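You operate a simulated robot arm through the tools that you are given. There is no shell and no other tool. Be economical: measure what you need, move in short steps, check, and stop when the job is done.

Carry out the task below with a simulated robot arm. There is one attempt and no reset: what you move stays moved.

## Task
Put things in order on the top of the window bench. At the end: the black lamp stands where the orange lamp stood; the yellow tag from the top of the window bench stands on top of the white wide housing; the red wire spool stands where the yellow tag stood; the orange lamp stands where the red wire spool stood; whatever was shut is shut again. Leave all else as you found it, and nothing knocked over.
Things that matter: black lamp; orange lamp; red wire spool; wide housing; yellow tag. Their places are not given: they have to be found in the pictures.

It is judged by the outcome, as a careful person would: the job done as asked, and still so three seconds after it is handed in. It fails if anything else is knocked over, pushed out of place, dropped, spilled or broken.

## Robot
A 6-joint arm with a two-finger parallel gripper, fixed in place. Base frame: the origin is at the foot of the arm, x ahead of it, y to its left, z up; the work surface is at about z = 0. Units: mm, rad, N and s.
With the tool pointing down near the work surface it reaches from about 180 to 460 mm from the base axis. Its first joint turns from -1.222 to 1.222 rad. Payload 1.9 kg.
Tool frame: the origin (TCP) lies between the finger pads and is the grasp point; the fingertips stand 23 mm ahead of it; z points along the fingers, y is the line along which they close. The gripper opens to 94 mm. The fingers are 38 mm wide and 10 mm thick; the gripper's body (54 by 96 mm) begins 39 mm behind the TCP.
Orientation is that of the tool frame in the base frame, as a unit quaternion [x, y, z, w]. With the fingers straight down and closing along the base's y, the tool's x points along the base's -x, its y along +y and its z along -z.

## Interface
- The arm moves only by the tool servo_tool. Its argument "rows" is a list of rows, each an object of numbers (a shift or turn left out is 0, a gripper value left out holds the last): "dx", "dy", "dz": the shift along the base's x, y, z in mm; "rx", "ry", "rz": the turn, a rotation vector about the base's x, y, z in rad. In form: [{"dx": .., "dy": .., "dz": .., "rx": .., "ry": .., "rz": ..}, ...]. A call has 1 to 20 rows; each row is the pose to reach, as a shift and turn from the pose commanded when the call began. "hand" is the opening, from 0 (shut) to 1 (fully open), set as the call begins (left out, the last holds). A row lasts 0.2 s, in which the tool goes at most 50 mm and 0.15 rad; a call with a longer step from one row to the next is refused whole, and so is a gripper value outside its range. A pose out of reach is approached as far as the arm can. The call stops where the force on the tool passes 40 N (or 10 N more than at its start, if that is more) or the arm is blocked; 0.2 s more then pass. Each finger travels about 108 mm/s and halts on what it meets, pressing with about 44 N; the grip force reading is that of the motor and also rises with nothing between the fingers. The clock runs only during rows and for 0.2 s after the last one: add rows that repeat a pose to give the fingers time. The reply holds the time, the measured pose of the TCP, the force on the tool along the base axes, the opening and the grip force, in the units named above and with some noise, with the torque about the TCP (base axes, N m) and any sound that the robot's microphone picked up, and new pictures: "pictures" is both (left out), scene, wrist or none.
- Cameras (640 x 400 px; columns grow to the right, rows downward): "scene" is fixed at [64, 323.4, 415]; the picture's right is [-0.68, -0.73, 0.00], its down [-0.48, 0.45, -0.76] and it looks along [0.55, -0.52, -0.65] (base axes); focal length 214 px, centre (320, 200). "wrist" rides on the gripper at [87, 16, -75] in the tool frame; the picture's right is [-0.18, 0.98, 0.00], its down [-0.58, -0.11, -0.81] and it looks along [-0.79, -0.15, 0.59] (tool axes); focal length 243 px, centre (320, 200).
- probe_pixels(camera, pixels): for up to 12 pixels [column, row] of the newest picture of that camera ("zoom" is the newest enlarged one), the place [x, y, z] in the base frame of the surface seen there, good to about 2 mm. No time passes.
- inspect(camera, box): a new picture of the part [left, top, right, bottom] of that camera's present view, enlarged. No time passes.
- job_done(): hands the job in; it is judged then, once.

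Go step by step. Measure first, check grasps and placings, and put right what went wrong. The budget is 80 turns and 200 pictures, counting those below and the enlarged ones. Unless the task says otherwise, let go and move clear before handing in, and close with one line.

The tools are called after "Emit:" by a JSON object that holds its "method" and its "body". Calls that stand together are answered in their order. servo_tool: Moves the arm, as the interface text tells. Its arguments: {"type":"object","properties":{"rows":{"type":"array"},"hand":{"type":"number"},"pictures":{"type":"string","enum":["both","scene","wrist","none"]}},"required":["rows"]} The other tools are called the same way: probe_pixels (camera, pixels) gives the place of the surface under pixels of a picture; inspect (camera, box) takes an enlarged picture of a part of a camera's view; job_done () hands the job in.

At the start:

```text
clock: 0.0
tcp_pos: [245.0, -98.2, 292.0]
tool_rot: [0.0, 1.0, 0.0, 0.0]
ft_force: [0.0, -0.9, -0.4]
ft_torque: [0.01, -0.03, 0.01]
gripper_width: 94.0
grasp_force: 0.1
```

scene: 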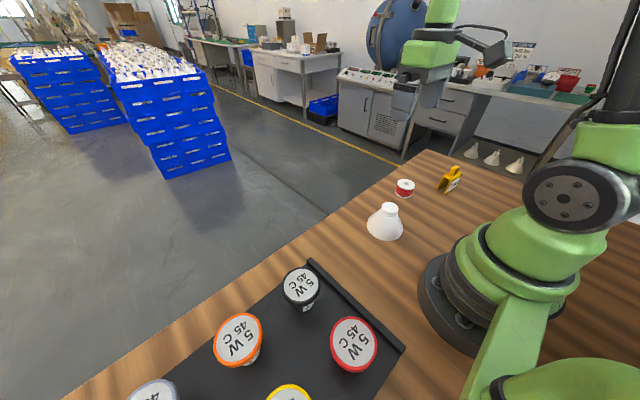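
wrist: 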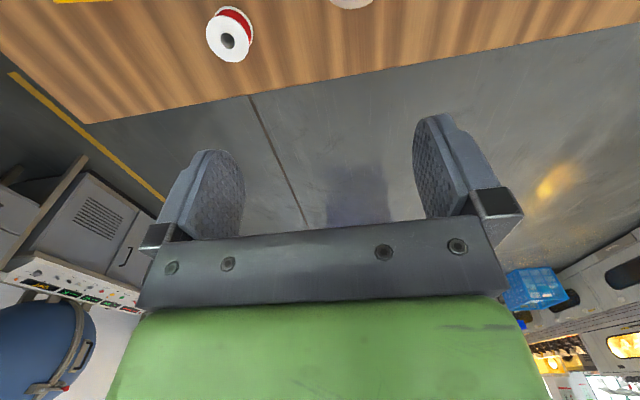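

The scene shows a tray of lamps at the bottom (black at 300,288, orange at 238,340), a white housing at (385,222), the spool at (404,188) and the tag at (450,180). I'll enlarge these areas before measuring.

Emit:
{"method": "inspect", "body": {"camera": "scene", "box": [340, 150, 500, 250]}}

Emit:
{"method": "inspect", "body": {"camera": "scene", "box": [120, 240, 420, 400]}}

Emit:
{"method": "probe_pixels", "body": {"camera": "scene", "pixels": [[404, 183], [404, 192], [450, 178], [445, 188], [389, 206], [384, 236], [300, 285], [305, 308], [238, 338], [250, 362], [353, 343], [300, 330]]}}

```text
4.00 times, centred on (420, 200) of scene
```

zoom: 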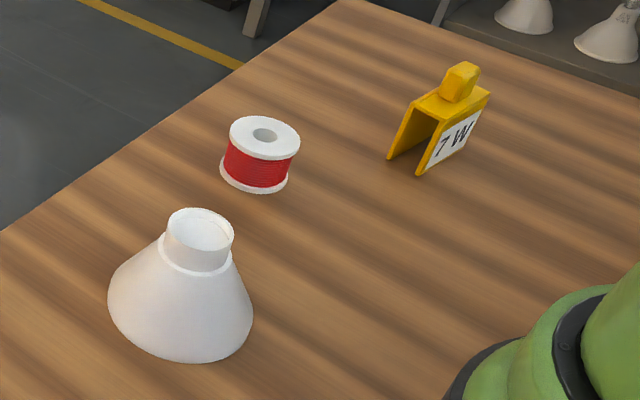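

```text
2.13 times, centred on (270, 320) of scene
```

zoom: 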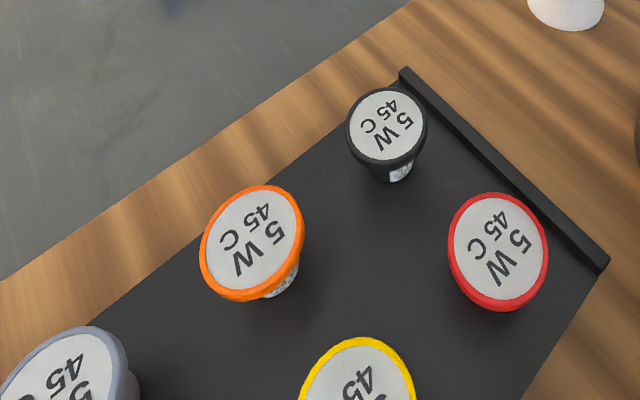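

```text
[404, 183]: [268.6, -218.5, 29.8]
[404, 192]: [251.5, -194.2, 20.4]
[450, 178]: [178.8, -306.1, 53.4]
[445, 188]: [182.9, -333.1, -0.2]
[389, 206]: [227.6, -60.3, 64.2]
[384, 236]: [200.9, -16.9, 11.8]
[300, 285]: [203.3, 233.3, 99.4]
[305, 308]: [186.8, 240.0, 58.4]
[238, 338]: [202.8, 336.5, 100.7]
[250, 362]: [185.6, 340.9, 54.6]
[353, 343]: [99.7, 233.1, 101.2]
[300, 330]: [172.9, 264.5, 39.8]
```

The lamps' tops are near z=100 and the black board seems to be about 40 high. I'll probe the board, the lamp rims, the stems and the objects' edges.

Emit:
{"method": "probe_pixels", "body": {"camera": "scene", "pixels": [[285, 360], [320, 350], [290, 325], [310, 262], [400, 348], [225, 375], [283, 286], [319, 288], [301, 269], [298, 301], [215, 342], [262, 336]]}}

Emit:
{"method": "inspect", "body": {"camera": "scene", "box": [260, 250, 340, 320]}}

Emit:
{"method": "inspect", "body": {"camera": "scene", "box": [420, 150, 484, 200]}}

```text
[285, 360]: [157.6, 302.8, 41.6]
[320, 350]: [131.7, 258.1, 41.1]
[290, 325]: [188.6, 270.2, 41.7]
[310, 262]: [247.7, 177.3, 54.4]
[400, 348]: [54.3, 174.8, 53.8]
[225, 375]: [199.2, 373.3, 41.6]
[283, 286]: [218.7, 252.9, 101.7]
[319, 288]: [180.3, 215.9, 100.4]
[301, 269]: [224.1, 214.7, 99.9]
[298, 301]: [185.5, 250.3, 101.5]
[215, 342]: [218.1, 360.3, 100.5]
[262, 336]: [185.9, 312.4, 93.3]
```

```text
5.71 times, centred on (300, 285) of scene
```

zoom: 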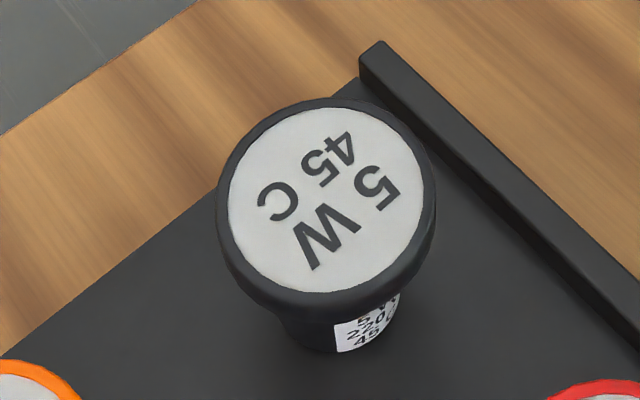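

```text
8.00 times, centred on (452, 175) of scene
```

zoom: 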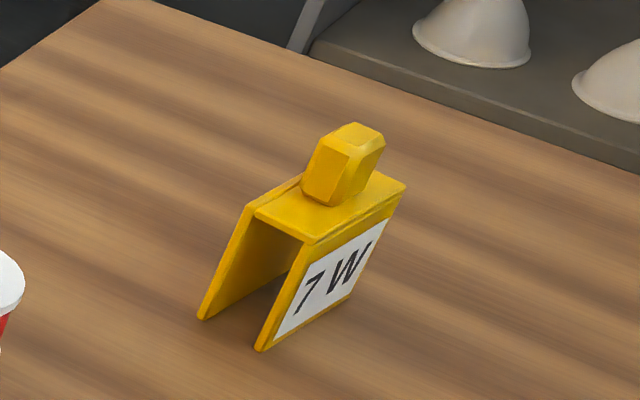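

The lamps have rims about 53 mm wide at z≈100 and stand on a board with its top at z≈41. Next I'll measure the tag in the latest zoom, then the housing and the spool.

Emit:
{"method": "probe_pixels", "body": {"camera": "zoom", "pixels": [[204, 316], [262, 347], [349, 294], [253, 208], [311, 238], [400, 188], [276, 210], [355, 130], [325, 180], [358, 180], [310, 136], [375, 160]]}}

Emit:
{"method": "inspect", "body": {"camera": "scene", "box": [360, 170, 424, 210]}}

Emit:
{"method": "inspect", "body": {"camera": "scene", "box": [353, 195, 417, 245]}}

```text
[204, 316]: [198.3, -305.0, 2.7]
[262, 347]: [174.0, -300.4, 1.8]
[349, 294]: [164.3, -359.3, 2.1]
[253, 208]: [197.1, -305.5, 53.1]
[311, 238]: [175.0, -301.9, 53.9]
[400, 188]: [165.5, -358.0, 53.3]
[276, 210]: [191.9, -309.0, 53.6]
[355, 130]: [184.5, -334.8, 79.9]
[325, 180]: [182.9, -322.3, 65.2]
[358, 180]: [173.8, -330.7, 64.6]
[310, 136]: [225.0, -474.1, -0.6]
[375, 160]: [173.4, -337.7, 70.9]
```

```text
10.00 times, centred on (392, 190) of scene
```

zoom: 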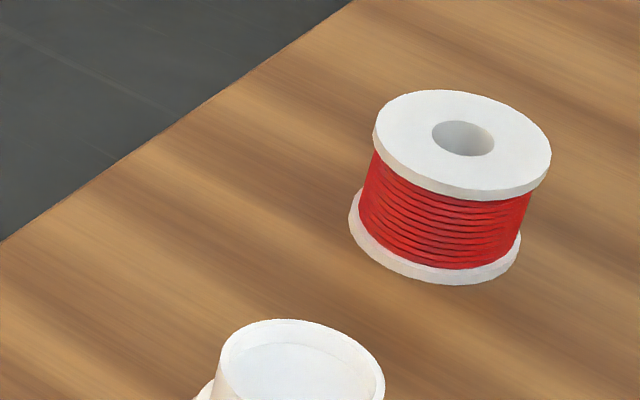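

```text
8.00 times, centred on (385, 220) of scene
```

zoom: 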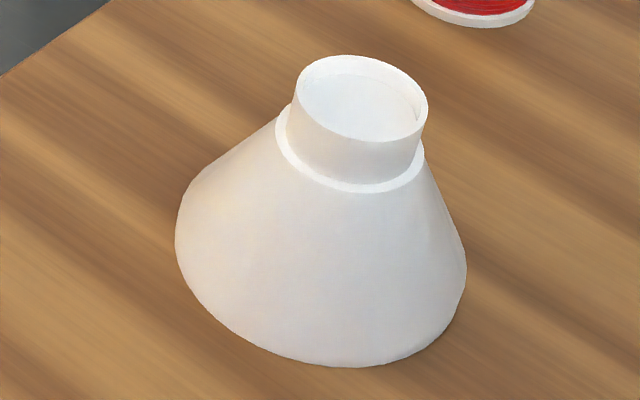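

The tag is an upright arch, about 25 by 58 by 53 mm with a knob up to z=80, centred near (181.5,-332). Now I'll probe the housing's neck and the spool.

Emit:
{"method": "probe_pixels", "body": {"camera": "zoom", "pixels": [[298, 92], [426, 106], [360, 139], [352, 58], [310, 68], [405, 134], [360, 105], [303, 125], [280, 140], [420, 170], [360, 188], [300, 350]]}}

Emit:
{"method": "probe_pixels", "body": {"camera": "scene", "pixels": [[397.5, 183], [414.5, 187], [407, 188.5], [405, 179.5], [400, 180], [412, 183], [396, 193], [403, 198], [411, 197], [411, 189]]}}

```text
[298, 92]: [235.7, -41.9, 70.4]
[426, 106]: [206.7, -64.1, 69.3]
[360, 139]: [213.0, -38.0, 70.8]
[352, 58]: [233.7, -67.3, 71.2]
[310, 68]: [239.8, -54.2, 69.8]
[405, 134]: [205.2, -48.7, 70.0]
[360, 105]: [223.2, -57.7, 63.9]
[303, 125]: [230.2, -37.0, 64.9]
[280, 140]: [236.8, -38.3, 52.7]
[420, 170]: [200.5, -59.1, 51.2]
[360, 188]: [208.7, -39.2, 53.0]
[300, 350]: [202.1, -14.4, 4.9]
```

```text
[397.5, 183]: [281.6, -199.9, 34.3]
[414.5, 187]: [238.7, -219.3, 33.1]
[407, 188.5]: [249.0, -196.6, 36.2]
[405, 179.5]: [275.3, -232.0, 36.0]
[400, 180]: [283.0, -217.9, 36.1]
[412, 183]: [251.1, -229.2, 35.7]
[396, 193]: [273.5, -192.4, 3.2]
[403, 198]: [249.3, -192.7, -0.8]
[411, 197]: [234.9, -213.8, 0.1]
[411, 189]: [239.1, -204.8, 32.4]
```

The neck rim is centred near (222,-53) at z≈70.5 with a diameter of about 36. The spool is centred near (261,-212) with its top at z=36. I'll move above the tag, turning the tool so it closes across the tag's thin side.

Emit:
{"method": "servo_tool", "body": {"rows": [{"dx": -5, "dy": -19, "dz": -8, "rz": -0.144}, {"dx": -10, "dy": -39, "dz": -16, "rz": -0.288}, {"dx": -16, "dy": -58, "dz": -25, "rz": -0.433}, {"dx": -21, "dy": -78, "dz": -33, "rz": -0.577}, {"dx": -26, "dy": -97, "dz": -41, "rz": -0.721}, {"dx": -32, "dy": -117, "dz": -50, "rz": -0.865}, {"dx": -37, "dy": -136, "dz": -58, "rz": -1.01}, {"dx": -42, "dy": -156, "dz": -66, "rz": -1.154}, {"dx": -47, "dy": -175, "dz": -75, "rz": -1.298}, {"dx": -53, "dy": -195, "dz": -83, "rz": -1.442}, {"dx": -58, "dy": -214, "dz": -92, "rz": -1.587}, {"dx": -63.5, "dy": -233.8, "dz": -100, "rz": -1.731}, {"dx": -63.5, "dy": -233.8, "dz": -100, "rz": -1.731}], "hand": 1}}

```text
clock: 2.8
tcp_pos: [180.8, -332.0, 192.6]
tool_rot: [0.762, 0.648, -0.001, 0.0]
ft_force: [-0.9, 0.4, -0.2]
ft_torque: [0.0, -0.01, -0.02]
gripper_width: 94.0
grasp_force: 0.1
```

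scene: 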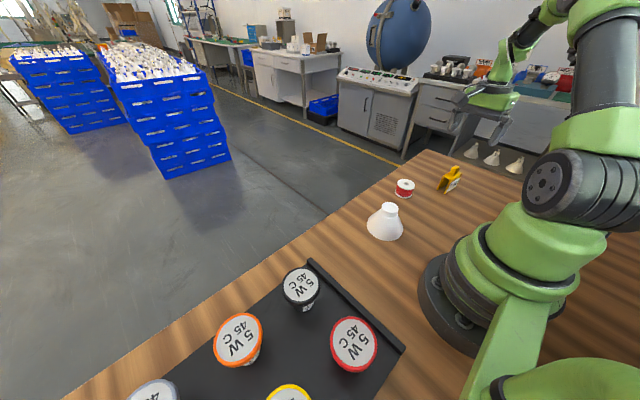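
wrist: 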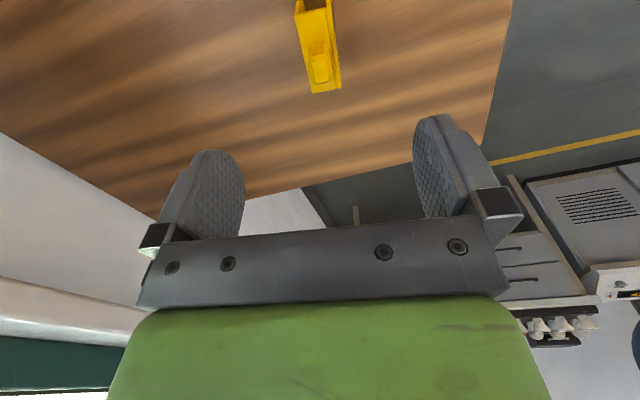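

The tool is above the tag, which shows at the wrist picture's top (300–340, 0–92). I'll probe it to refine its centre and angle.

Emit:
{"method": "inspect", "body": {"camera": "wrist", "box": [272, 0, 368, 100]}}

Emit:
{"method": "probe_pixels", "body": {"camera": "wrist", "pixels": [[297, 12], [332, 8], [313, 80], [338, 76], [314, 92], [340, 88], [320, 60], [320, 80], [329, 60]]}}

```text
4.00 times, centred on (320, 50) of wrist
```

zoom: 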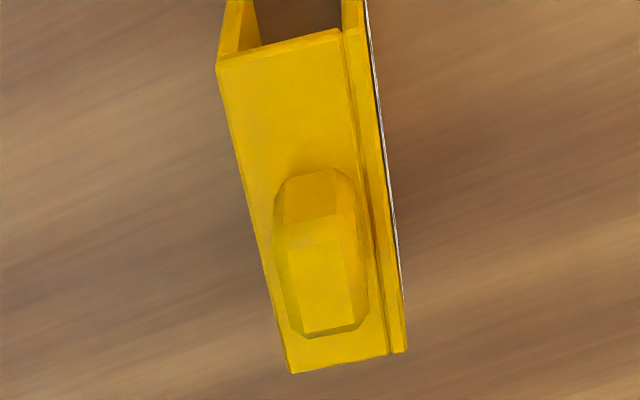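

```text
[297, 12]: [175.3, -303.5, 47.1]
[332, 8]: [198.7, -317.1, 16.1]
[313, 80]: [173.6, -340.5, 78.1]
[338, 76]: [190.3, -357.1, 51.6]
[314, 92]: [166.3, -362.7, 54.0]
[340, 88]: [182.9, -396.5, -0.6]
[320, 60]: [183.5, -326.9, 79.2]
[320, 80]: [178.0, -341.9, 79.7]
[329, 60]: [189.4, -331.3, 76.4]
```

I need cleaner corner points, so I'll probe in the zoom at the tag's plate corners.

Emit:
{"method": "probe_pixels", "body": {"camera": "zoom", "pixels": [[222, 68], [340, 36], [366, 40], [294, 368], [384, 352], [402, 346], [250, 200], [390, 220]]}}

```text
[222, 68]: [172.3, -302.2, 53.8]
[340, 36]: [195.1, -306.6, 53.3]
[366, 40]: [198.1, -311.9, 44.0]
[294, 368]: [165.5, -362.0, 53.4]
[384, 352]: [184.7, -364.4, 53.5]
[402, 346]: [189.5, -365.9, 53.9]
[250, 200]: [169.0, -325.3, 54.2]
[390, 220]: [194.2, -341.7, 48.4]
```

The tag centre is about (181.5,-333), with its long axis about 82°. I'll descend straight to z≈50 around it.

Emit:
{"method": "servo_tool", "body": {"rows": [{"dz": -20, "dy": -1, "rz": 0.02}, {"dz": -45, "dy": -1, "rz": 0.02}, {"dz": -70, "dy": -1, "rz": 0.02}, {"dz": -90, "dy": -1, "rz": 0.02}, {"dz": -110, "dy": -1, "rz": 0.02}, {"dz": -125, "dy": -1, "rz": 0.02}, {"dz": -135, "dy": -1, "rz": 0.02}, {"dz": -142, "dy": -1, "rz": 0.02}, {"dz": -142, "dy": -1, "rz": 0.02}]}}

```text
clock: 4.8
tcp_pos: [180.0, -332.7, 51.7]
tool_rot: [0.755, 0.656, 0.0, 0.001]
ft_force: [-0.6, -0.2, -0.1]
ft_torque: [0.02, -0.01, 0.02]
gripper_width: 93.9
grasp_force: 0.0
```

scene: 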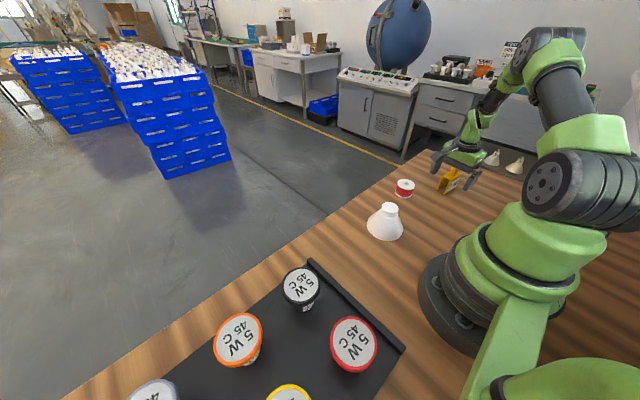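
wrist: 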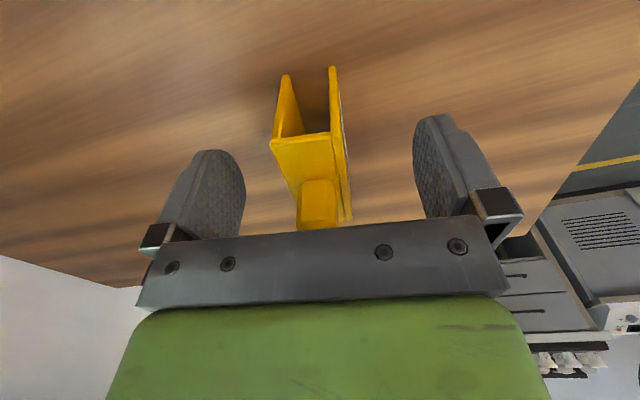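

The tag sits between the fingers (270–350, 70–230), clear on both sides. Closing the gripper now.

Emit:
{"method": "servo_tool", "body": {"rows": [{"dx": 0}, {"dx": 0}, {"dx": 0}, {"dx": 0}], "hand": 0, "pictures": "wrist"}}

```text
clock: 5.8
tcp_pos: [180.9, -333.6, 51.2]
tool_rot: [0.755, 0.656, -0.001, 0.0]
ft_force: [-0.1, 0.5, -0.3]
ft_torque: [0.0, 0.01, 0.0]
gripper_width: 27.0
grasp_force: 44.2
```

wrist: 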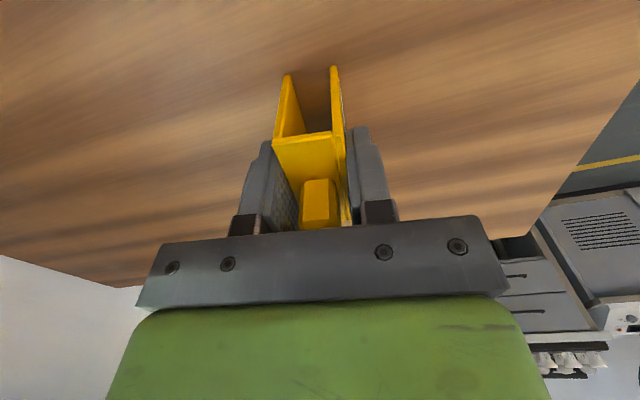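

The width is 27 mm at 44 N, so the tag is held. I'll lift it and carry it to above the housing neck, pausing high.

Emit:
{"method": "servo_tool", "body": {"rows": [{"dz": 15}, {"dz": 40}, {"dz": 75}, {"dz": 110}, {"dz": 130, "dx": 3, "dy": 20}, {"dz": 130, "dx": 8, "dy": 55}, {"dz": 130, "dx": 14, "dy": 95}, {"dz": 130, "dx": 20, "dy": 135}, {"dz": 130, "dx": 26, "dy": 175}, {"dz": 130, "dx": 32, "dy": 215}, {"dz": 130, "dx": 37, "dy": 250}, {"dz": 130, "dx": 40, "dy": 272}, {"dz": 130, "dx": 40.5, "dy": 280}, {"dz": 130, "dx": 40.5, "dy": 280}, {"dz": 130, "dx": 40.5, "dy": 280}]}}

```text
clock: 9.0
tcp_pos: [221.8, -52.2, 181.3]
tool_rot: [0.755, 0.656, -0.001, 0.0]
ft_force: [0.5, 1.1, 0.2]
ft_torque: [0.02, -0.04, 0.0]
gripper_width: 26.9
grasp_force: 43.6
```

scene: 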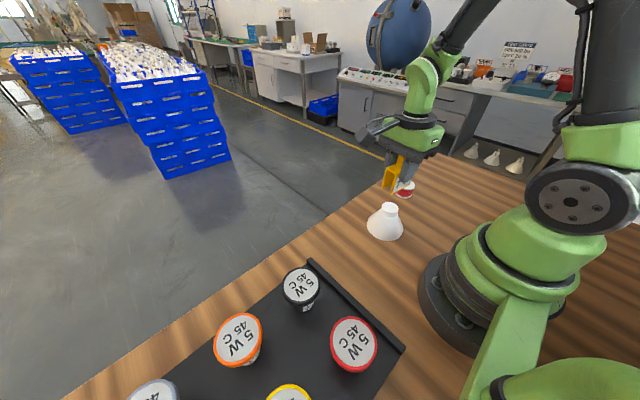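
wrist: 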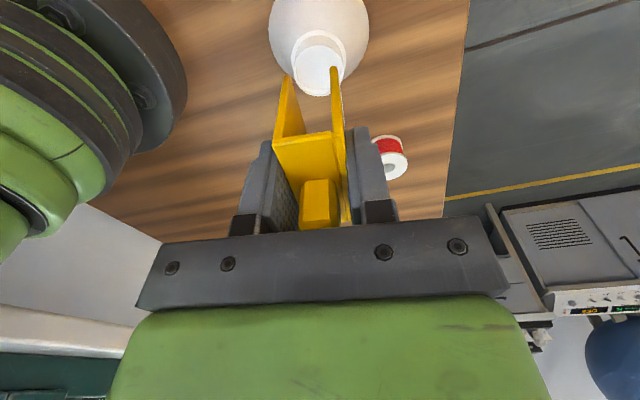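

The tag is held above the neck. I'll probe the neck rim from the wrist view and check the tag's bottom edges in the scene view before lowering.

Emit:
{"method": "inspect", "body": {"camera": "wrist", "box": [260, 20, 380, 95]}}

Emit:
{"method": "inspect", "body": {"camera": "scene", "box": [360, 145, 424, 195]}}

Emit:
{"method": "probe_pixels", "body": {"camera": "wrist", "pixels": [[294, 52], [343, 52], [318, 32], [318, 94], [302, 37], [335, 37], [283, 78], [333, 69]]}}

```text
5.33 times, centred on (320, 58) of wrist
```

zoom: 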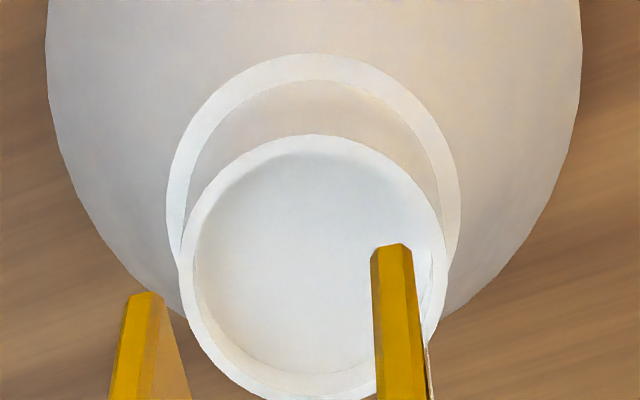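

```text
8.00 times, centred on (392, 170) of scene
```

zoom: 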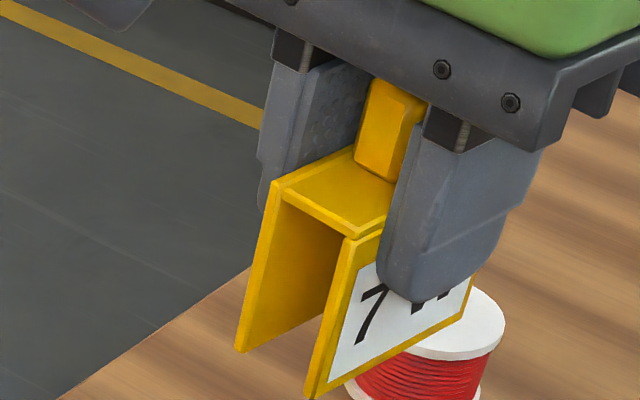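

```text
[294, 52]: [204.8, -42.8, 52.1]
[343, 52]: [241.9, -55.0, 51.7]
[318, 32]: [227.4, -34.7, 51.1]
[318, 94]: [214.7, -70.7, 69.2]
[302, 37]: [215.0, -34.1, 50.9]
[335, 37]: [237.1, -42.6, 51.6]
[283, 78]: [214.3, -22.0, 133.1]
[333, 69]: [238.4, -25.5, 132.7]
```

Emit:
{"method": "probe_pixels", "body": {"camera": "wrist", "pixels": [[295.5, 70], [342, 67.5], [319, 47.2], [316.5, 94], [303, 52], [335, 52], [301, 87], [318, 70]]}}

Emit:
{"method": "probe_pixels", "body": {"camera": "zoom", "pixels": [[240, 346], [312, 394], [460, 312], [275, 190], [348, 240], [385, 365]]}}

```text
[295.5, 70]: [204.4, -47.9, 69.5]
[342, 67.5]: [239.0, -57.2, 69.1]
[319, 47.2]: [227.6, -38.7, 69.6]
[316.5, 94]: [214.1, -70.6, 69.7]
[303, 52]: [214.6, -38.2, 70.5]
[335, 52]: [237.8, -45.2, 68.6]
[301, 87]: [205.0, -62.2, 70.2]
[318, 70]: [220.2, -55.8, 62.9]
```

```text
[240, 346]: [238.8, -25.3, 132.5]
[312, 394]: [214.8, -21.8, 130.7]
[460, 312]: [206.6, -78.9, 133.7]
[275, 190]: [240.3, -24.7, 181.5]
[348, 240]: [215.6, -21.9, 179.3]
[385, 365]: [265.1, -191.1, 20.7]
```

The neck centre is (221.3,-53.5), the tag centre (222.5,-51.8), and the tag's bottom is about 130 against a rim at 70. I'll shift by (-1,-1.5), lower 56 mm, then creep down.

Emit:
{"method": "servo_tool", "body": {"rows": [{"dx": -1, "dy": -1.5, "dz": -15}, {"dx": -1, "dy": -1.5, "dz": -32}, {"dx": -1, "dy": -1.5, "dz": -46}, {"dx": -1, "dy": -1.5, "dz": -53}, {"dx": -1, "dy": -1.5, "dz": -56}, {"dx": -1, "dy": -1.5, "dz": -56}, {"dx": -1, "dy": -1.5, "dz": -56}]}}

Emit:
{"method": "inspect", "body": {"camera": "scene", "box": [350, 165, 430, 245]}}

```text
clock: 10.6
tcp_pos: [221.5, -54.1, 125.2]
tool_rot: [0.754, 0.656, 0.0, 0.001]
ft_force: [0.2, 0.7, 0.2]
ft_torque: [0.01, -0.01, -0.01]
gripper_width: 27.1
grasp_force: 43.7
```

scene: 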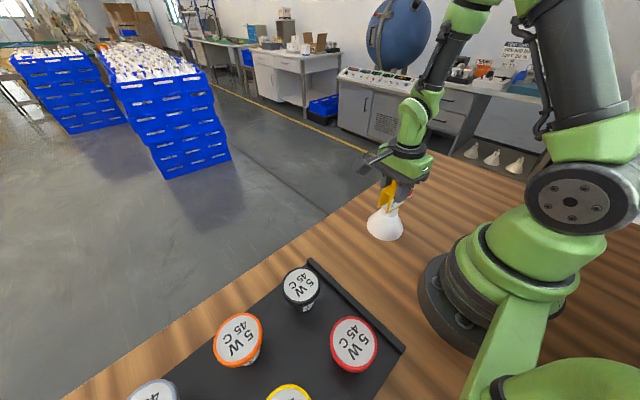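
wrist: 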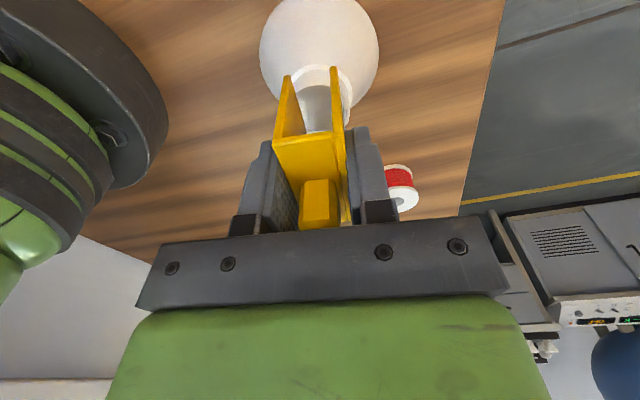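

```text
5.00 times, centred on (390, 205) of scene
```

zoom: 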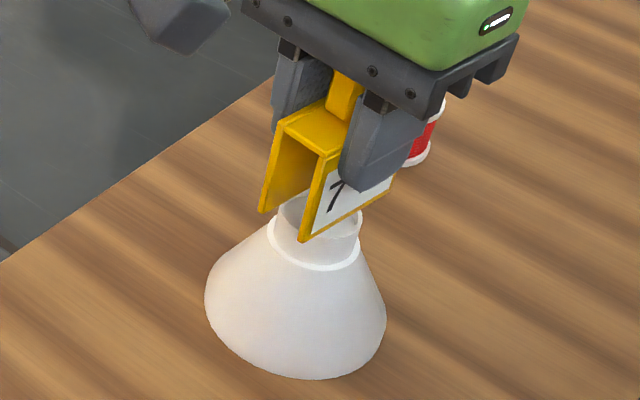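

The alignment looks good, with about 4 mm left to the rim. Creeping down.

Emit:
{"method": "servo_tool", "body": {"rows": [{"dz": -1}, {"dz": -2}, {"dz": -3}, {"dz": -3}], "pictures": "none"}}

```text
clock: 11.6
tcp_pos: [221.7, -55.1, 123.2]
tool_rot: [0.756, 0.655, 0.0, 0.001]
ft_force: [-0.7, 0.4, 0.2]
ft_torque: [0.01, 0.01, -0.03]
gripper_width: 26.8
grasp_force: 44.0
```

Emit:
{"method": "servo_tool", "body": {"rows": [{"dz": -0.5}, {"dz": -1}, {"dz": -1}], "pictures": "none"}}

```text
clock: 12.4
tcp_pos: [221.3, -54.6, 122.6]
tool_rot: [0.755, 0.656, 0.0, 0.0]
ft_force: [0.3, 0.0, 0.6]
ft_torque: [0.02, -0.02, 0.02]
gripper_width: 26.9
grasp_force: 44.1
```

Emit:
{"method": "servo_tool", "body": {"rows": [{"dz": -0.5}, {"dz": -1}, {"dz": -1}], "pictures": "none"}}

```text
clock: 13.2
tcp_pos: [220.3, -53.9, 119.5]
tool_rot: [0.755, 0.655, 0.001, 0.001]
ft_force: [-1.7, 1.2, 38.8]
ft_torque: [0.24, 0.07, 0.0]
gripper_width: 26.8
grasp_force: 44.2
```

Contact: 39 N on z, so the tag is on the rim. I'll ease up slightly to relieve the press and read the force.

Emit:
{"method": "servo_tool", "body": {"rows": [{"dz": 0.6}, {"dz": 0.6}], "pictures": "none"}}

Emit:
{"method": "inspect", "body": {"camera": "scene", "box": [350, 165, 430, 245]}}

```text
clock: 13.8
tcp_pos: [221.5, -54.4, 120.7]
tool_rot: [0.755, 0.656, 0.0, 0.001]
ft_force: [3.4, -1.7, 16.7]
ft_torque: [0.03, -0.17, 0.02]
gripper_width: 26.8
grasp_force: 43.5
```

```text
5.00 times, centred on (390, 205) of scene
```

zoom: 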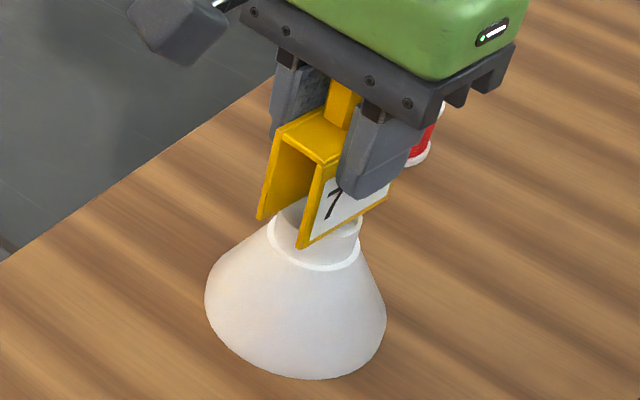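

Still pressing 17 N, so I'll ease 0.4 mm more and open modestly.

Emit:
{"method": "servo_tool", "body": {"rows": [{"dz": 0.4}, {"dz": 0.4}], "pictures": "none"}}

Emit:
{"method": "servo_tool", "body": {"rows": [{"dz": 0}, {"dz": 0}, {"dz": 0}], "hand": 0.55}}

Emit:
{"method": "inspect", "body": {"camera": "scene", "box": [350, 165, 430, 245]}}

```text
clock: 14.4
tcp_pos: [220.0, -53.9, 120.6]
tool_rot: [0.755, 0.656, -0.002, 0.0]
ft_force: [2.0, -0.3, 6.0]
ft_torque: [0.01, -0.14, 0.02]
gripper_width: 27.0
grasp_force: 44.1
```

```text
clock: 15.2
tcp_pos: [221.3, -53.1, 120.7]
tool_rot: [0.755, 0.656, -0.001, 0.001]
ft_force: [0.6, -0.8, -0.2]
ft_torque: [0.01, -0.01, -0.02]
gripper_width: 51.8
grasp_force: 0.0
```

scene: 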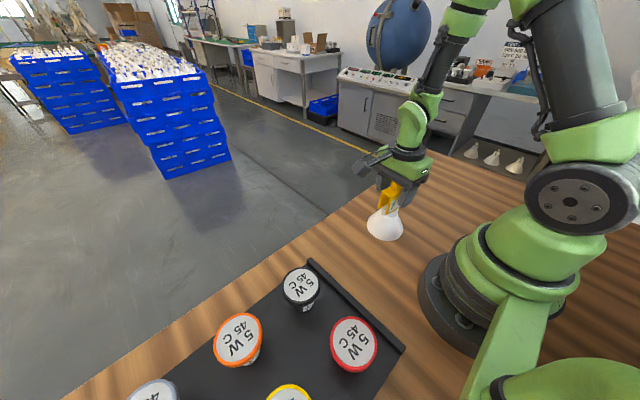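
wrist: 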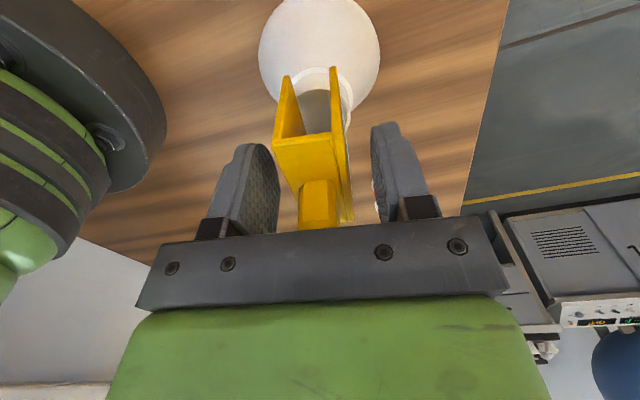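

```text
5.00 times, centred on (390, 205) of scene
```

zoom: 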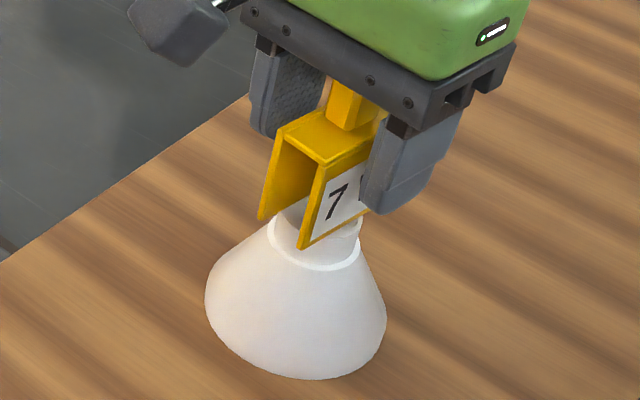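

The tag stands on the neck on its own. I'll rise clear and move above the spool at (261,-212).

Emit:
{"method": "servo_tool", "body": {"rows": [{"dz": 10}, {"dz": 30}, {"dz": 60}, {"dz": 90}, {"dz": 100}, {"dx": 8, "dy": -32, "dz": 90}, {"dx": 18, "dy": -70, "dz": 70}, {"dx": 28, "dy": -110, "dz": 50}, {"dx": 36, "dy": -142, "dz": 30}, {"dx": 40, "dy": -158, "dz": 20}, {"dx": 40, "dy": -158, "dz": 20}, {"dx": 40, "dy": -158, "dz": 20}]}}

Emit:
{"method": "inspect", "body": {"camera": "scene", "box": [350, 165, 430, 245]}}

```text
clock: 17.8
tcp_pos: [261.2, -212.6, 140.6]
tool_rot: [0.755, 0.656, 0.0, 0.0]
ft_force: [-0.2, 0.0, -0.5]
ft_torque: [0.04, 0.01, -0.05]
gripper_width: 51.6
grasp_force: 0.2
```

scene: 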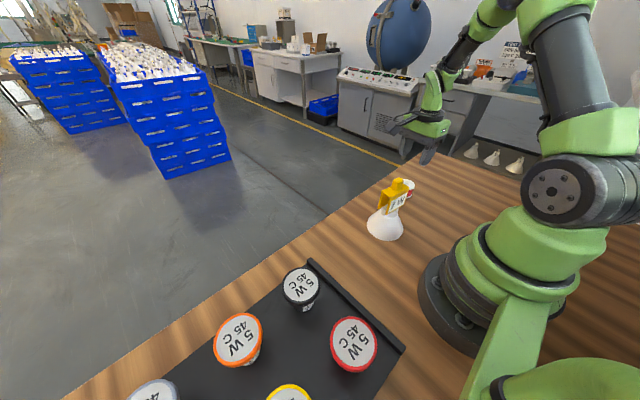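
wrist: 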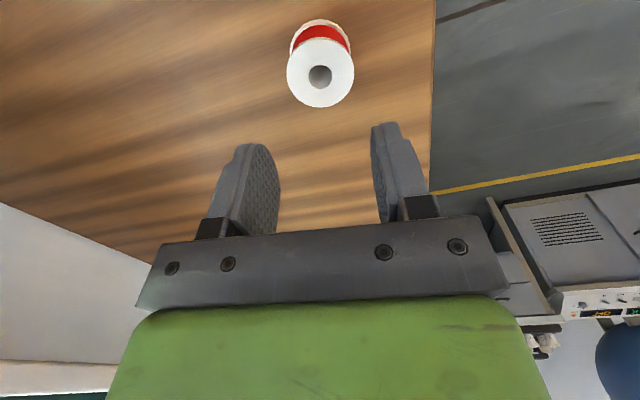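

```text
5.00 times, centred on (390, 205) of scene
```

zoom: 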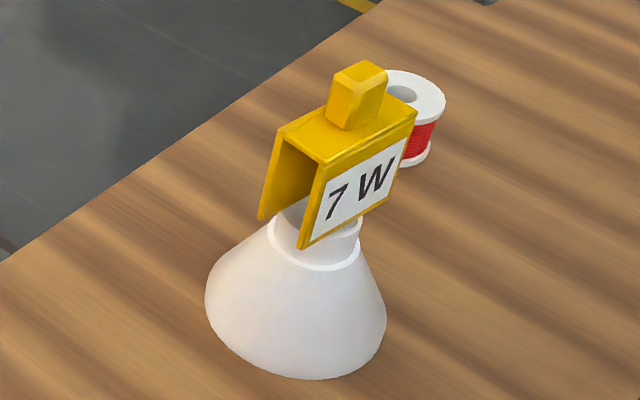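

The tag is stable on the housing. The spool's top face shows in the wrist view at (320,72), so I'll probe its rim.

Emit:
{"method": "probe_pixels", "body": {"camera": "wrist", "pixels": [[288, 72], [352.5, 70], [320, 39.5], [321, 106], [298, 48], [343, 94], [298, 96], [344, 48]]}}

```text
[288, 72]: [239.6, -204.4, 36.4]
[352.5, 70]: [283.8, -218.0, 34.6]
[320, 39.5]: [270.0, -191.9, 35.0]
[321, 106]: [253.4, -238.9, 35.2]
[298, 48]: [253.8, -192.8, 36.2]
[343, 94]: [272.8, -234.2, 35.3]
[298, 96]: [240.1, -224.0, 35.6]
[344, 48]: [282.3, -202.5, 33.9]
```

The spool centre is (262,-213.3) with a diameter of about 47. I'll open fully, then descend to z≈29.

Emit:
{"method": "servo_tool", "body": {"rows": [{"dx": 1, "dy": -0.8}, {"dx": 1, "dy": -0.8}, {"dx": 1, "dy": -0.8, "dz": -30}, {"dx": 1, "dy": -0.8, "dz": -60}, {"dx": 1, "dy": -0.8, "dz": -85}, {"dx": 1, "dy": -0.8, "dz": -100}, {"dx": 1, "dy": -0.8, "dz": -107}, {"dx": 1, "dy": -0.8, "dz": -111}, {"dx": 1, "dy": -0.8, "dz": -111}], "hand": 1}}

```text
clock: 19.8
tcp_pos: [262.5, -213.1, 29.8]
tool_rot: [0.755, 0.656, -0.002, 0.001]
ft_force: [0.1, -0.4, 0.1]
ft_torque: [0.01, -0.03, 0.03]
gripper_width: 93.8
grasp_force: 0.1
```

scene: 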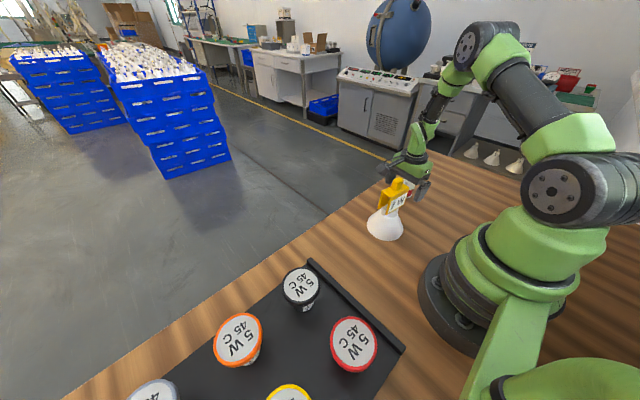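
wrist: 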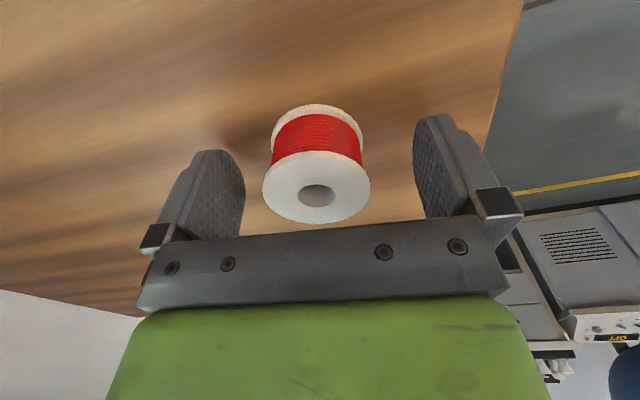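

The spool is between the fingers. Closing, then lifting slightly to check.

Emit:
{"method": "servo_tool", "body": {"rows": [{"dx": 0}, {"dx": 0}, {"dx": 0}, {"dx": 0}], "hand": 0, "pictures": "wrist"}}

```text
clock: 20.8
tcp_pos: [262.4, -213.8, 30.1]
tool_rot: [0.755, 0.656, -0.001, 0.001]
ft_force: [0.5, 0.5, 0.5]
ft_torque: [0.0, -0.01, -0.01]
gripper_width: 48.7
grasp_force: 44.1
```

wrist: 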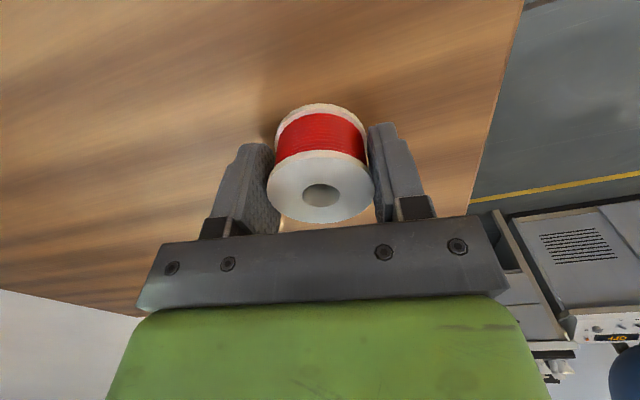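

Held at 48.7 mm. I'll carry it to the tag's old place (181.5,-333) and lower it to just above the table.

Emit:
{"method": "servo_tool", "body": {"rows": [{"dz": 10}, {"dz": 30}, {"dz": 60}, {"dz": 60, "dx": -10, "dy": -15}, {"dz": 60, "dx": -30, "dy": -45}, {"dz": 60, "dx": -50, "dy": -75}, {"dz": 60, "dx": -70, "dy": -105}, {"dz": 60, "dx": -80.5, "dy": -119.7}, {"dz": 60, "dx": -80.5, "dy": -119.7}, {"dz": 35, "dx": -80.5, "dy": -119.7}, {"dz": 15, "dx": -80.5, "dy": -119.7}, {"dz": 5, "dx": -80.5, "dy": -119.7}, {"dz": 2, "dx": -80.5, "dy": -119.7}, {"dz": 2, "dx": -80.5, "dy": -119.7}]}}

```text
clock: 23.8
tcp_pos: [180.9, -333.2, 32.1]
tool_rot: [0.755, 0.656, -0.001, 0.0]
ft_force: [-0.6, -0.1, -0.9]
ft_torque: [0.01, -0.03, 0.0]
gripper_width: 48.8
grasp_force: 44.4
```

scene: 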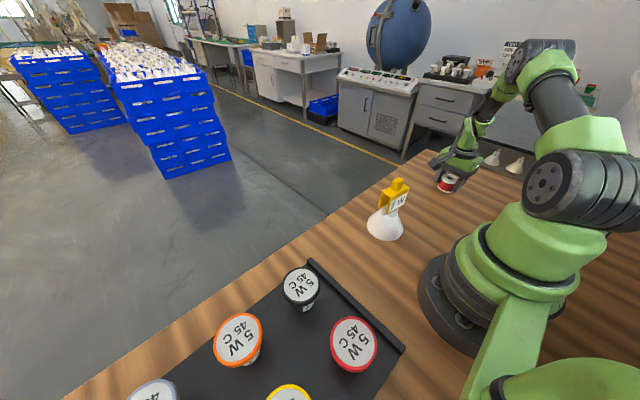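
wrist: 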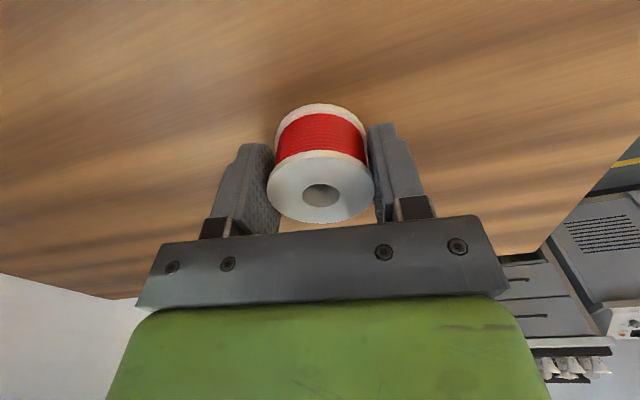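

It is about 2 mm above the table. Creeping down to contact.

Emit:
{"method": "servo_tool", "body": {"rows": [{"dz": -1}, {"dz": -1.8}, {"dz": -1.8}], "pictures": "none"}}

```text
clock: 24.6
tcp_pos: [182.3, -332.5, 30.2]
tool_rot: [0.756, 0.655, -0.001, 0.0]
ft_force: [0.9, -0.1, -1.3]
ft_torque: [0.03, -0.02, 0.04]
gripper_width: 48.5
grasp_force: 44.0
```

Emit:
{"method": "servo_tool", "body": {"rows": [{"dz": -0.4}, {"dz": -0.7}, {"dz": -0.7}], "pictures": "none"}}

```text
clock: 25.4
tcp_pos: [181.8, -332.2, 29.7]
tool_rot: [0.756, 0.655, -0.002, 0.001]
ft_force: [-3.1, 2.5, 8.9]
ft_torque: [0.27, 0.11, 0.06]
gripper_width: 48.6
grasp_force: 43.7
```

Contact at 9 N. I'll release, then lift.

Emit:
{"method": "servo_tool", "body": {"rows": [{"dz": 0.2}, {"dz": 0.2}, {"dz": 0.2}, {"dz": 10}, {"dz": 40}, {"dz": 80}, {"dz": 120}, {"dz": 160}, {"dz": 160}], "hand": 0.85}}

Emit:
{"method": "inspect", "body": {"camera": "wrist", "box": [260, 0, 380, 100]}}

```text
clock: 27.4
tcp_pos: [181.2, -331.9, 189.5]
tool_rot: [0.755, 0.656, -0.001, 0.0]
ft_force: [-0.7, 0.0, 0.3]
ft_torque: [0.0, 0.01, 0.04]
gripper_width: 79.8
grasp_force: 0.0
```

scene: 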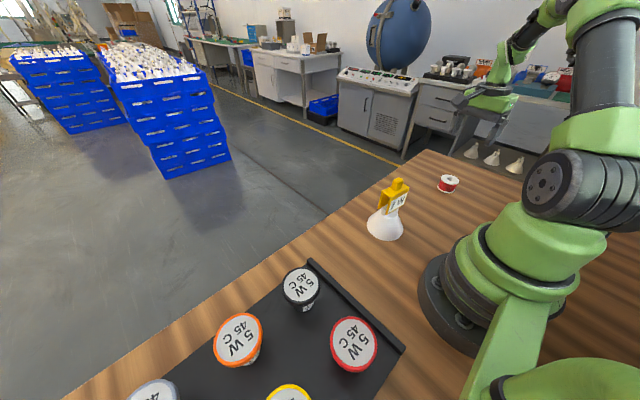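
wrist: 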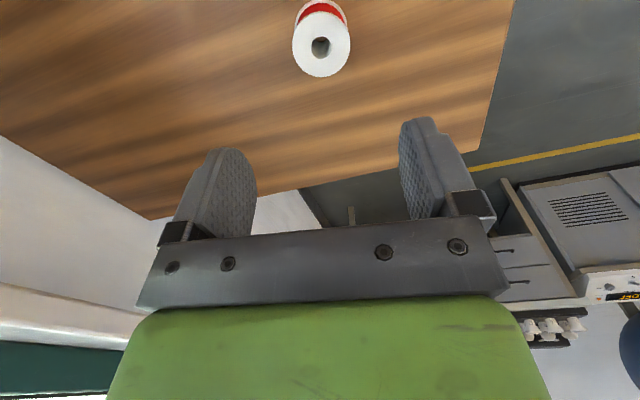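

```text
4.00 times, centred on (320, 50) of wrist
```

zoom: 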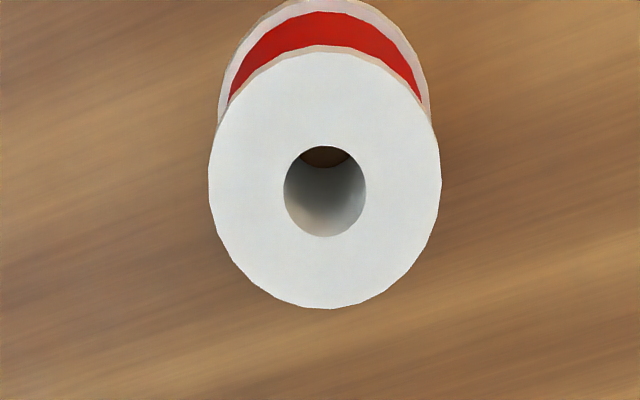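

The spool sits in the tag's place. Next is the orange lamp: I'll raise the arm and swing it high over the bench to the middle, unwinding the wrist.

Emit:
{"method": "servo_tool", "body": {"rows": [{"dx": 0, "dy": 10, "dz": 25, "rz": 0.13}, {"dx": 5, "dy": 30, "dz": 50, "rz": 0.27}, {"dx": 12, "dy": 60, "dz": 60, "rz": 0.41}, {"dx": 20, "dy": 90, "dz": 60, "rz": 0.55}, {"dx": 28, "dy": 120, "dz": 60, "rz": 0.69}, {"dx": 36, "dy": 150, "dz": 60, "rz": 0.83}, {"dx": 44, "dy": 182, "dz": 60, "rz": 0.97}, {"dx": 52, "dy": 214, "dz": 60, "rz": 1.11}, {"dx": 58, "dy": 246, "dz": 60, "rz": 1.25}, {"dx": 62, "dy": 278, "dz": 60, "rz": 1.4}, {"dx": 66, "dy": 308, "dz": 60, "rz": 1.55}, {"dx": 68, "dy": 333, "dz": 60, "rz": 1.69}, {"dx": 68, "dy": 353, "dz": 60, "rz": 1.711}], "pictures": "none", "hand": 1}}

```text
clock: 30.2
tcp_pos: [249.4, 19.6, 249.1]
tool_rot: [0.0, 1.0, 0.0, 0.001]
ft_force: [0.0, -0.1, -0.5]
ft_torque: [-0.03, 0.02, 0.0]
gripper_width: 93.9
grasp_force: 0.0
```

Emit:
{"method": "servo_tool", "body": {"rows": [{"dx": 0, "dy": 30, "rz": 0.08}, {"dx": 0, "dy": 70, "rz": 0.18}, {"dx": 0, "dy": 110, "rz": 0.28}, {"dx": -5, "dy": 150, "rz": 0.38}, {"dx": -12, "dy": 190, "rz": 0.48}, {"dx": -22, "dy": 230, "dz": -10, "rz": 0.58}, {"dx": -34, "dy": 268, "dz": -25, "rz": 0.68}, {"dx": -42, "dy": 298, "dz": -38, "rz": 0.75}, {"dx": -46.5, "dy": 316, "dz": -48, "rz": 0.785}, {"dx": -46.5, "dy": 316, "dz": -48, "rz": 0.785}, {"dx": -46.5, "dy": 316, "dz": -48, "rz": 0.785}]}}

```text
clock: 32.6
tcp_pos: [202.2, 335.4, 202.3]
tool_rot: [-0.383, 0.924, 0.0, 0.001]
ft_force: [0.4, -0.1, 0.4]
ft_torque: [-0.04, -0.02, 0.04]
gripper_width: 94.1
grasp_force: 0.1
```

scene: 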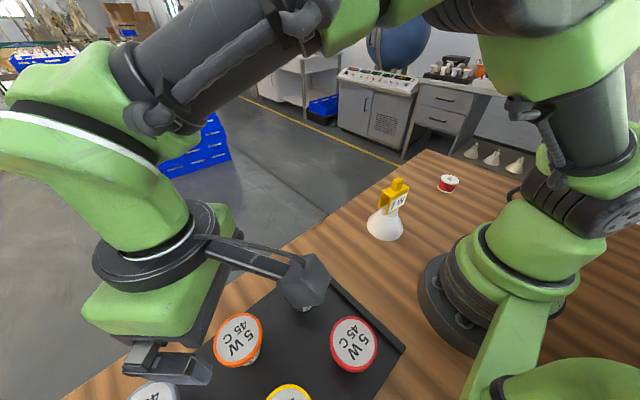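
wrist: 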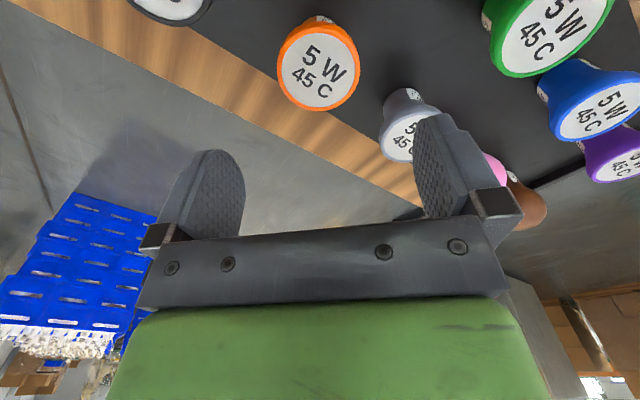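

Several more lamps stand on the board: gray near (405,125), with green and blue behind it. I'll probe the orange rim and the gray one for clearance.

Emit:
{"method": "probe_pixels", "body": {"camera": "wrist", "pixels": [[278, 66], [359, 66], [319, 26], [318, 109], [290, 36], [347, 97], [291, 98], [348, 36], [385, 145], [405, 105], [400, 130], [545, 40]]}}

Emit:
{"method": "inspect", "body": {"camera": "wrist", "box": [260, 0, 460, 130]}}

```text
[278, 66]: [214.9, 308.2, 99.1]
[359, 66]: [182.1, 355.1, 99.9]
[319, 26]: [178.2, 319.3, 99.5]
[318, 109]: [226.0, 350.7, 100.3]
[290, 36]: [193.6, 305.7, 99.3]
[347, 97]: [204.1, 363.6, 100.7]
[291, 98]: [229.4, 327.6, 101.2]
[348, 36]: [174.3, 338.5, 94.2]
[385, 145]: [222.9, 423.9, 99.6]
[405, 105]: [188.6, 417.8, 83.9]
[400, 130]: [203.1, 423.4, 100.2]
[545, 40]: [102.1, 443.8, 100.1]
```

```text
3.08 times, centred on (360, 65) of wrist
```

zoom: 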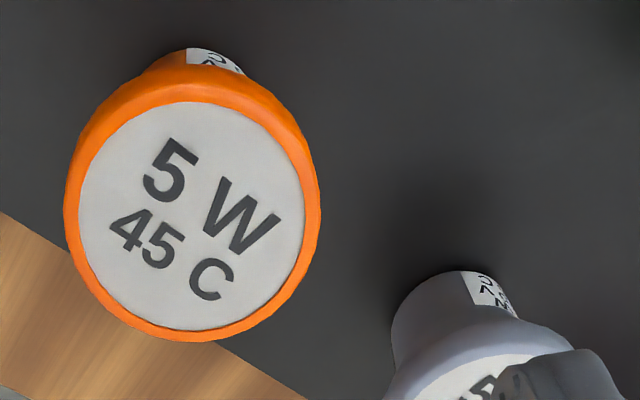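

The orange lamp's centre is about (202,335.5), and the fingers at 45° clear the neighbours. I'll descend to z≈92.

Emit:
{"method": "servo_tool", "body": {"rows": [{"dx": -1, "dy": -0.5, "dz": -30}, {"dx": -1, "dy": -0.5, "dz": -60}, {"dx": -1, "dy": -0.5, "dz": -85}, {"dx": -1, "dy": -0.5, "dz": -100}, {"dx": -1, "dy": -0.5, "dz": -108}, {"dx": -1, "dy": -0.5, "dz": -108}, {"dx": -1, "dy": -0.5, "dz": -108}]}}

```text
clock: 34.2
tcp_pos: [201.6, 336.8, 92.7]
tool_rot: [-0.382, 0.924, 0.0, 0.001]
ft_force: [0.8, -0.8, 0.5]
ft_torque: [-0.02, 0.0, 0.04]
gripper_width: 94.1
grasp_force: 0.2
```

scene: 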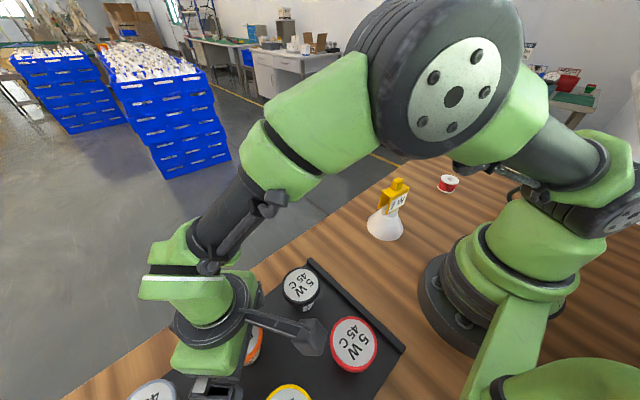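
wrist: 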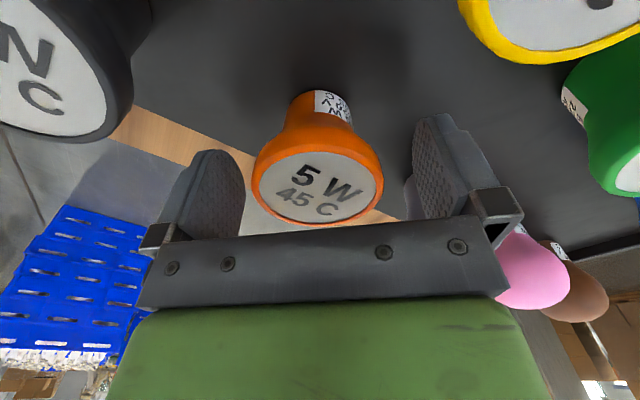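

The lamp lies between the fingers with the neighbours clear. Closing.

Emit:
{"method": "servo_tool", "body": {"rows": [{"dx": 0}, {"dx": 0}, {"dx": 0}, {"dx": 0}], "hand": 0, "pictures": "wrist"}}

```text
clock: 35.2
tcp_pos: [201.5, 336.1, 93.5]
tool_rot: [-0.382, 0.924, 0.0, 0.0]
ft_force: [-0.1, 0.5, 1.6]
ft_torque: [0.05, 0.04, -0.01]
gripper_width: 58.8
grasp_force: 43.9
```

wrist: 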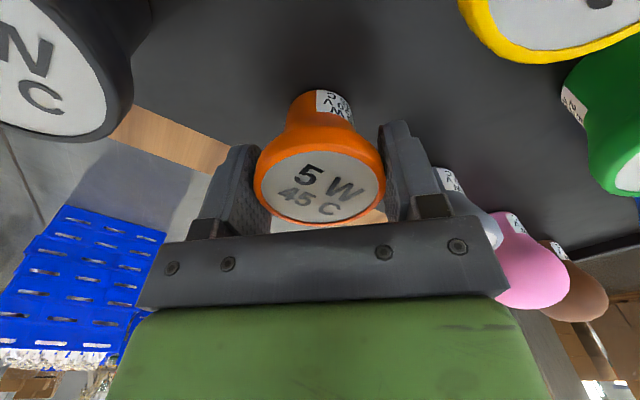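

Gripped at 58.8 mm. I'll lift 25 mm and check the hold.

Emit:
{"method": "servo_tool", "body": {"rows": [{"dz": 4}, {"dz": 10}, {"dz": 25}, {"dz": 25}]}}

```text
clock: 36.2
tcp_pos: [202.3, 334.9, 118.6]
tool_rot: [-0.382, 0.924, 0.0, 0.0]
ft_force: [-0.7, 0.0, -0.9]
ft_torque: [-0.03, -0.03, 0.02]
gripper_width: 58.5
grasp_force: 44.0
```

scene: 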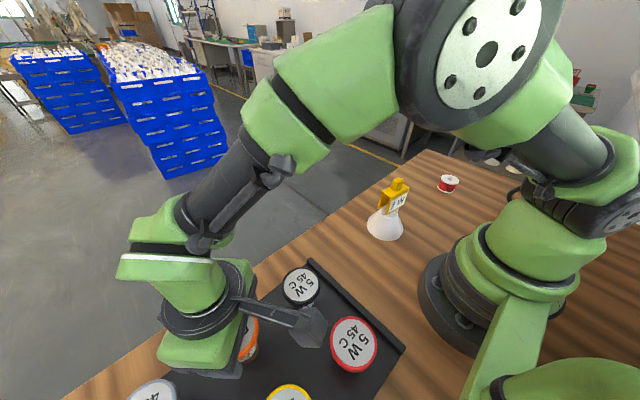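
wrist: 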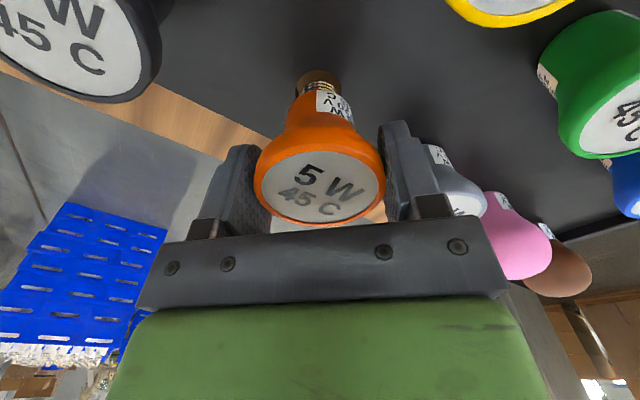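

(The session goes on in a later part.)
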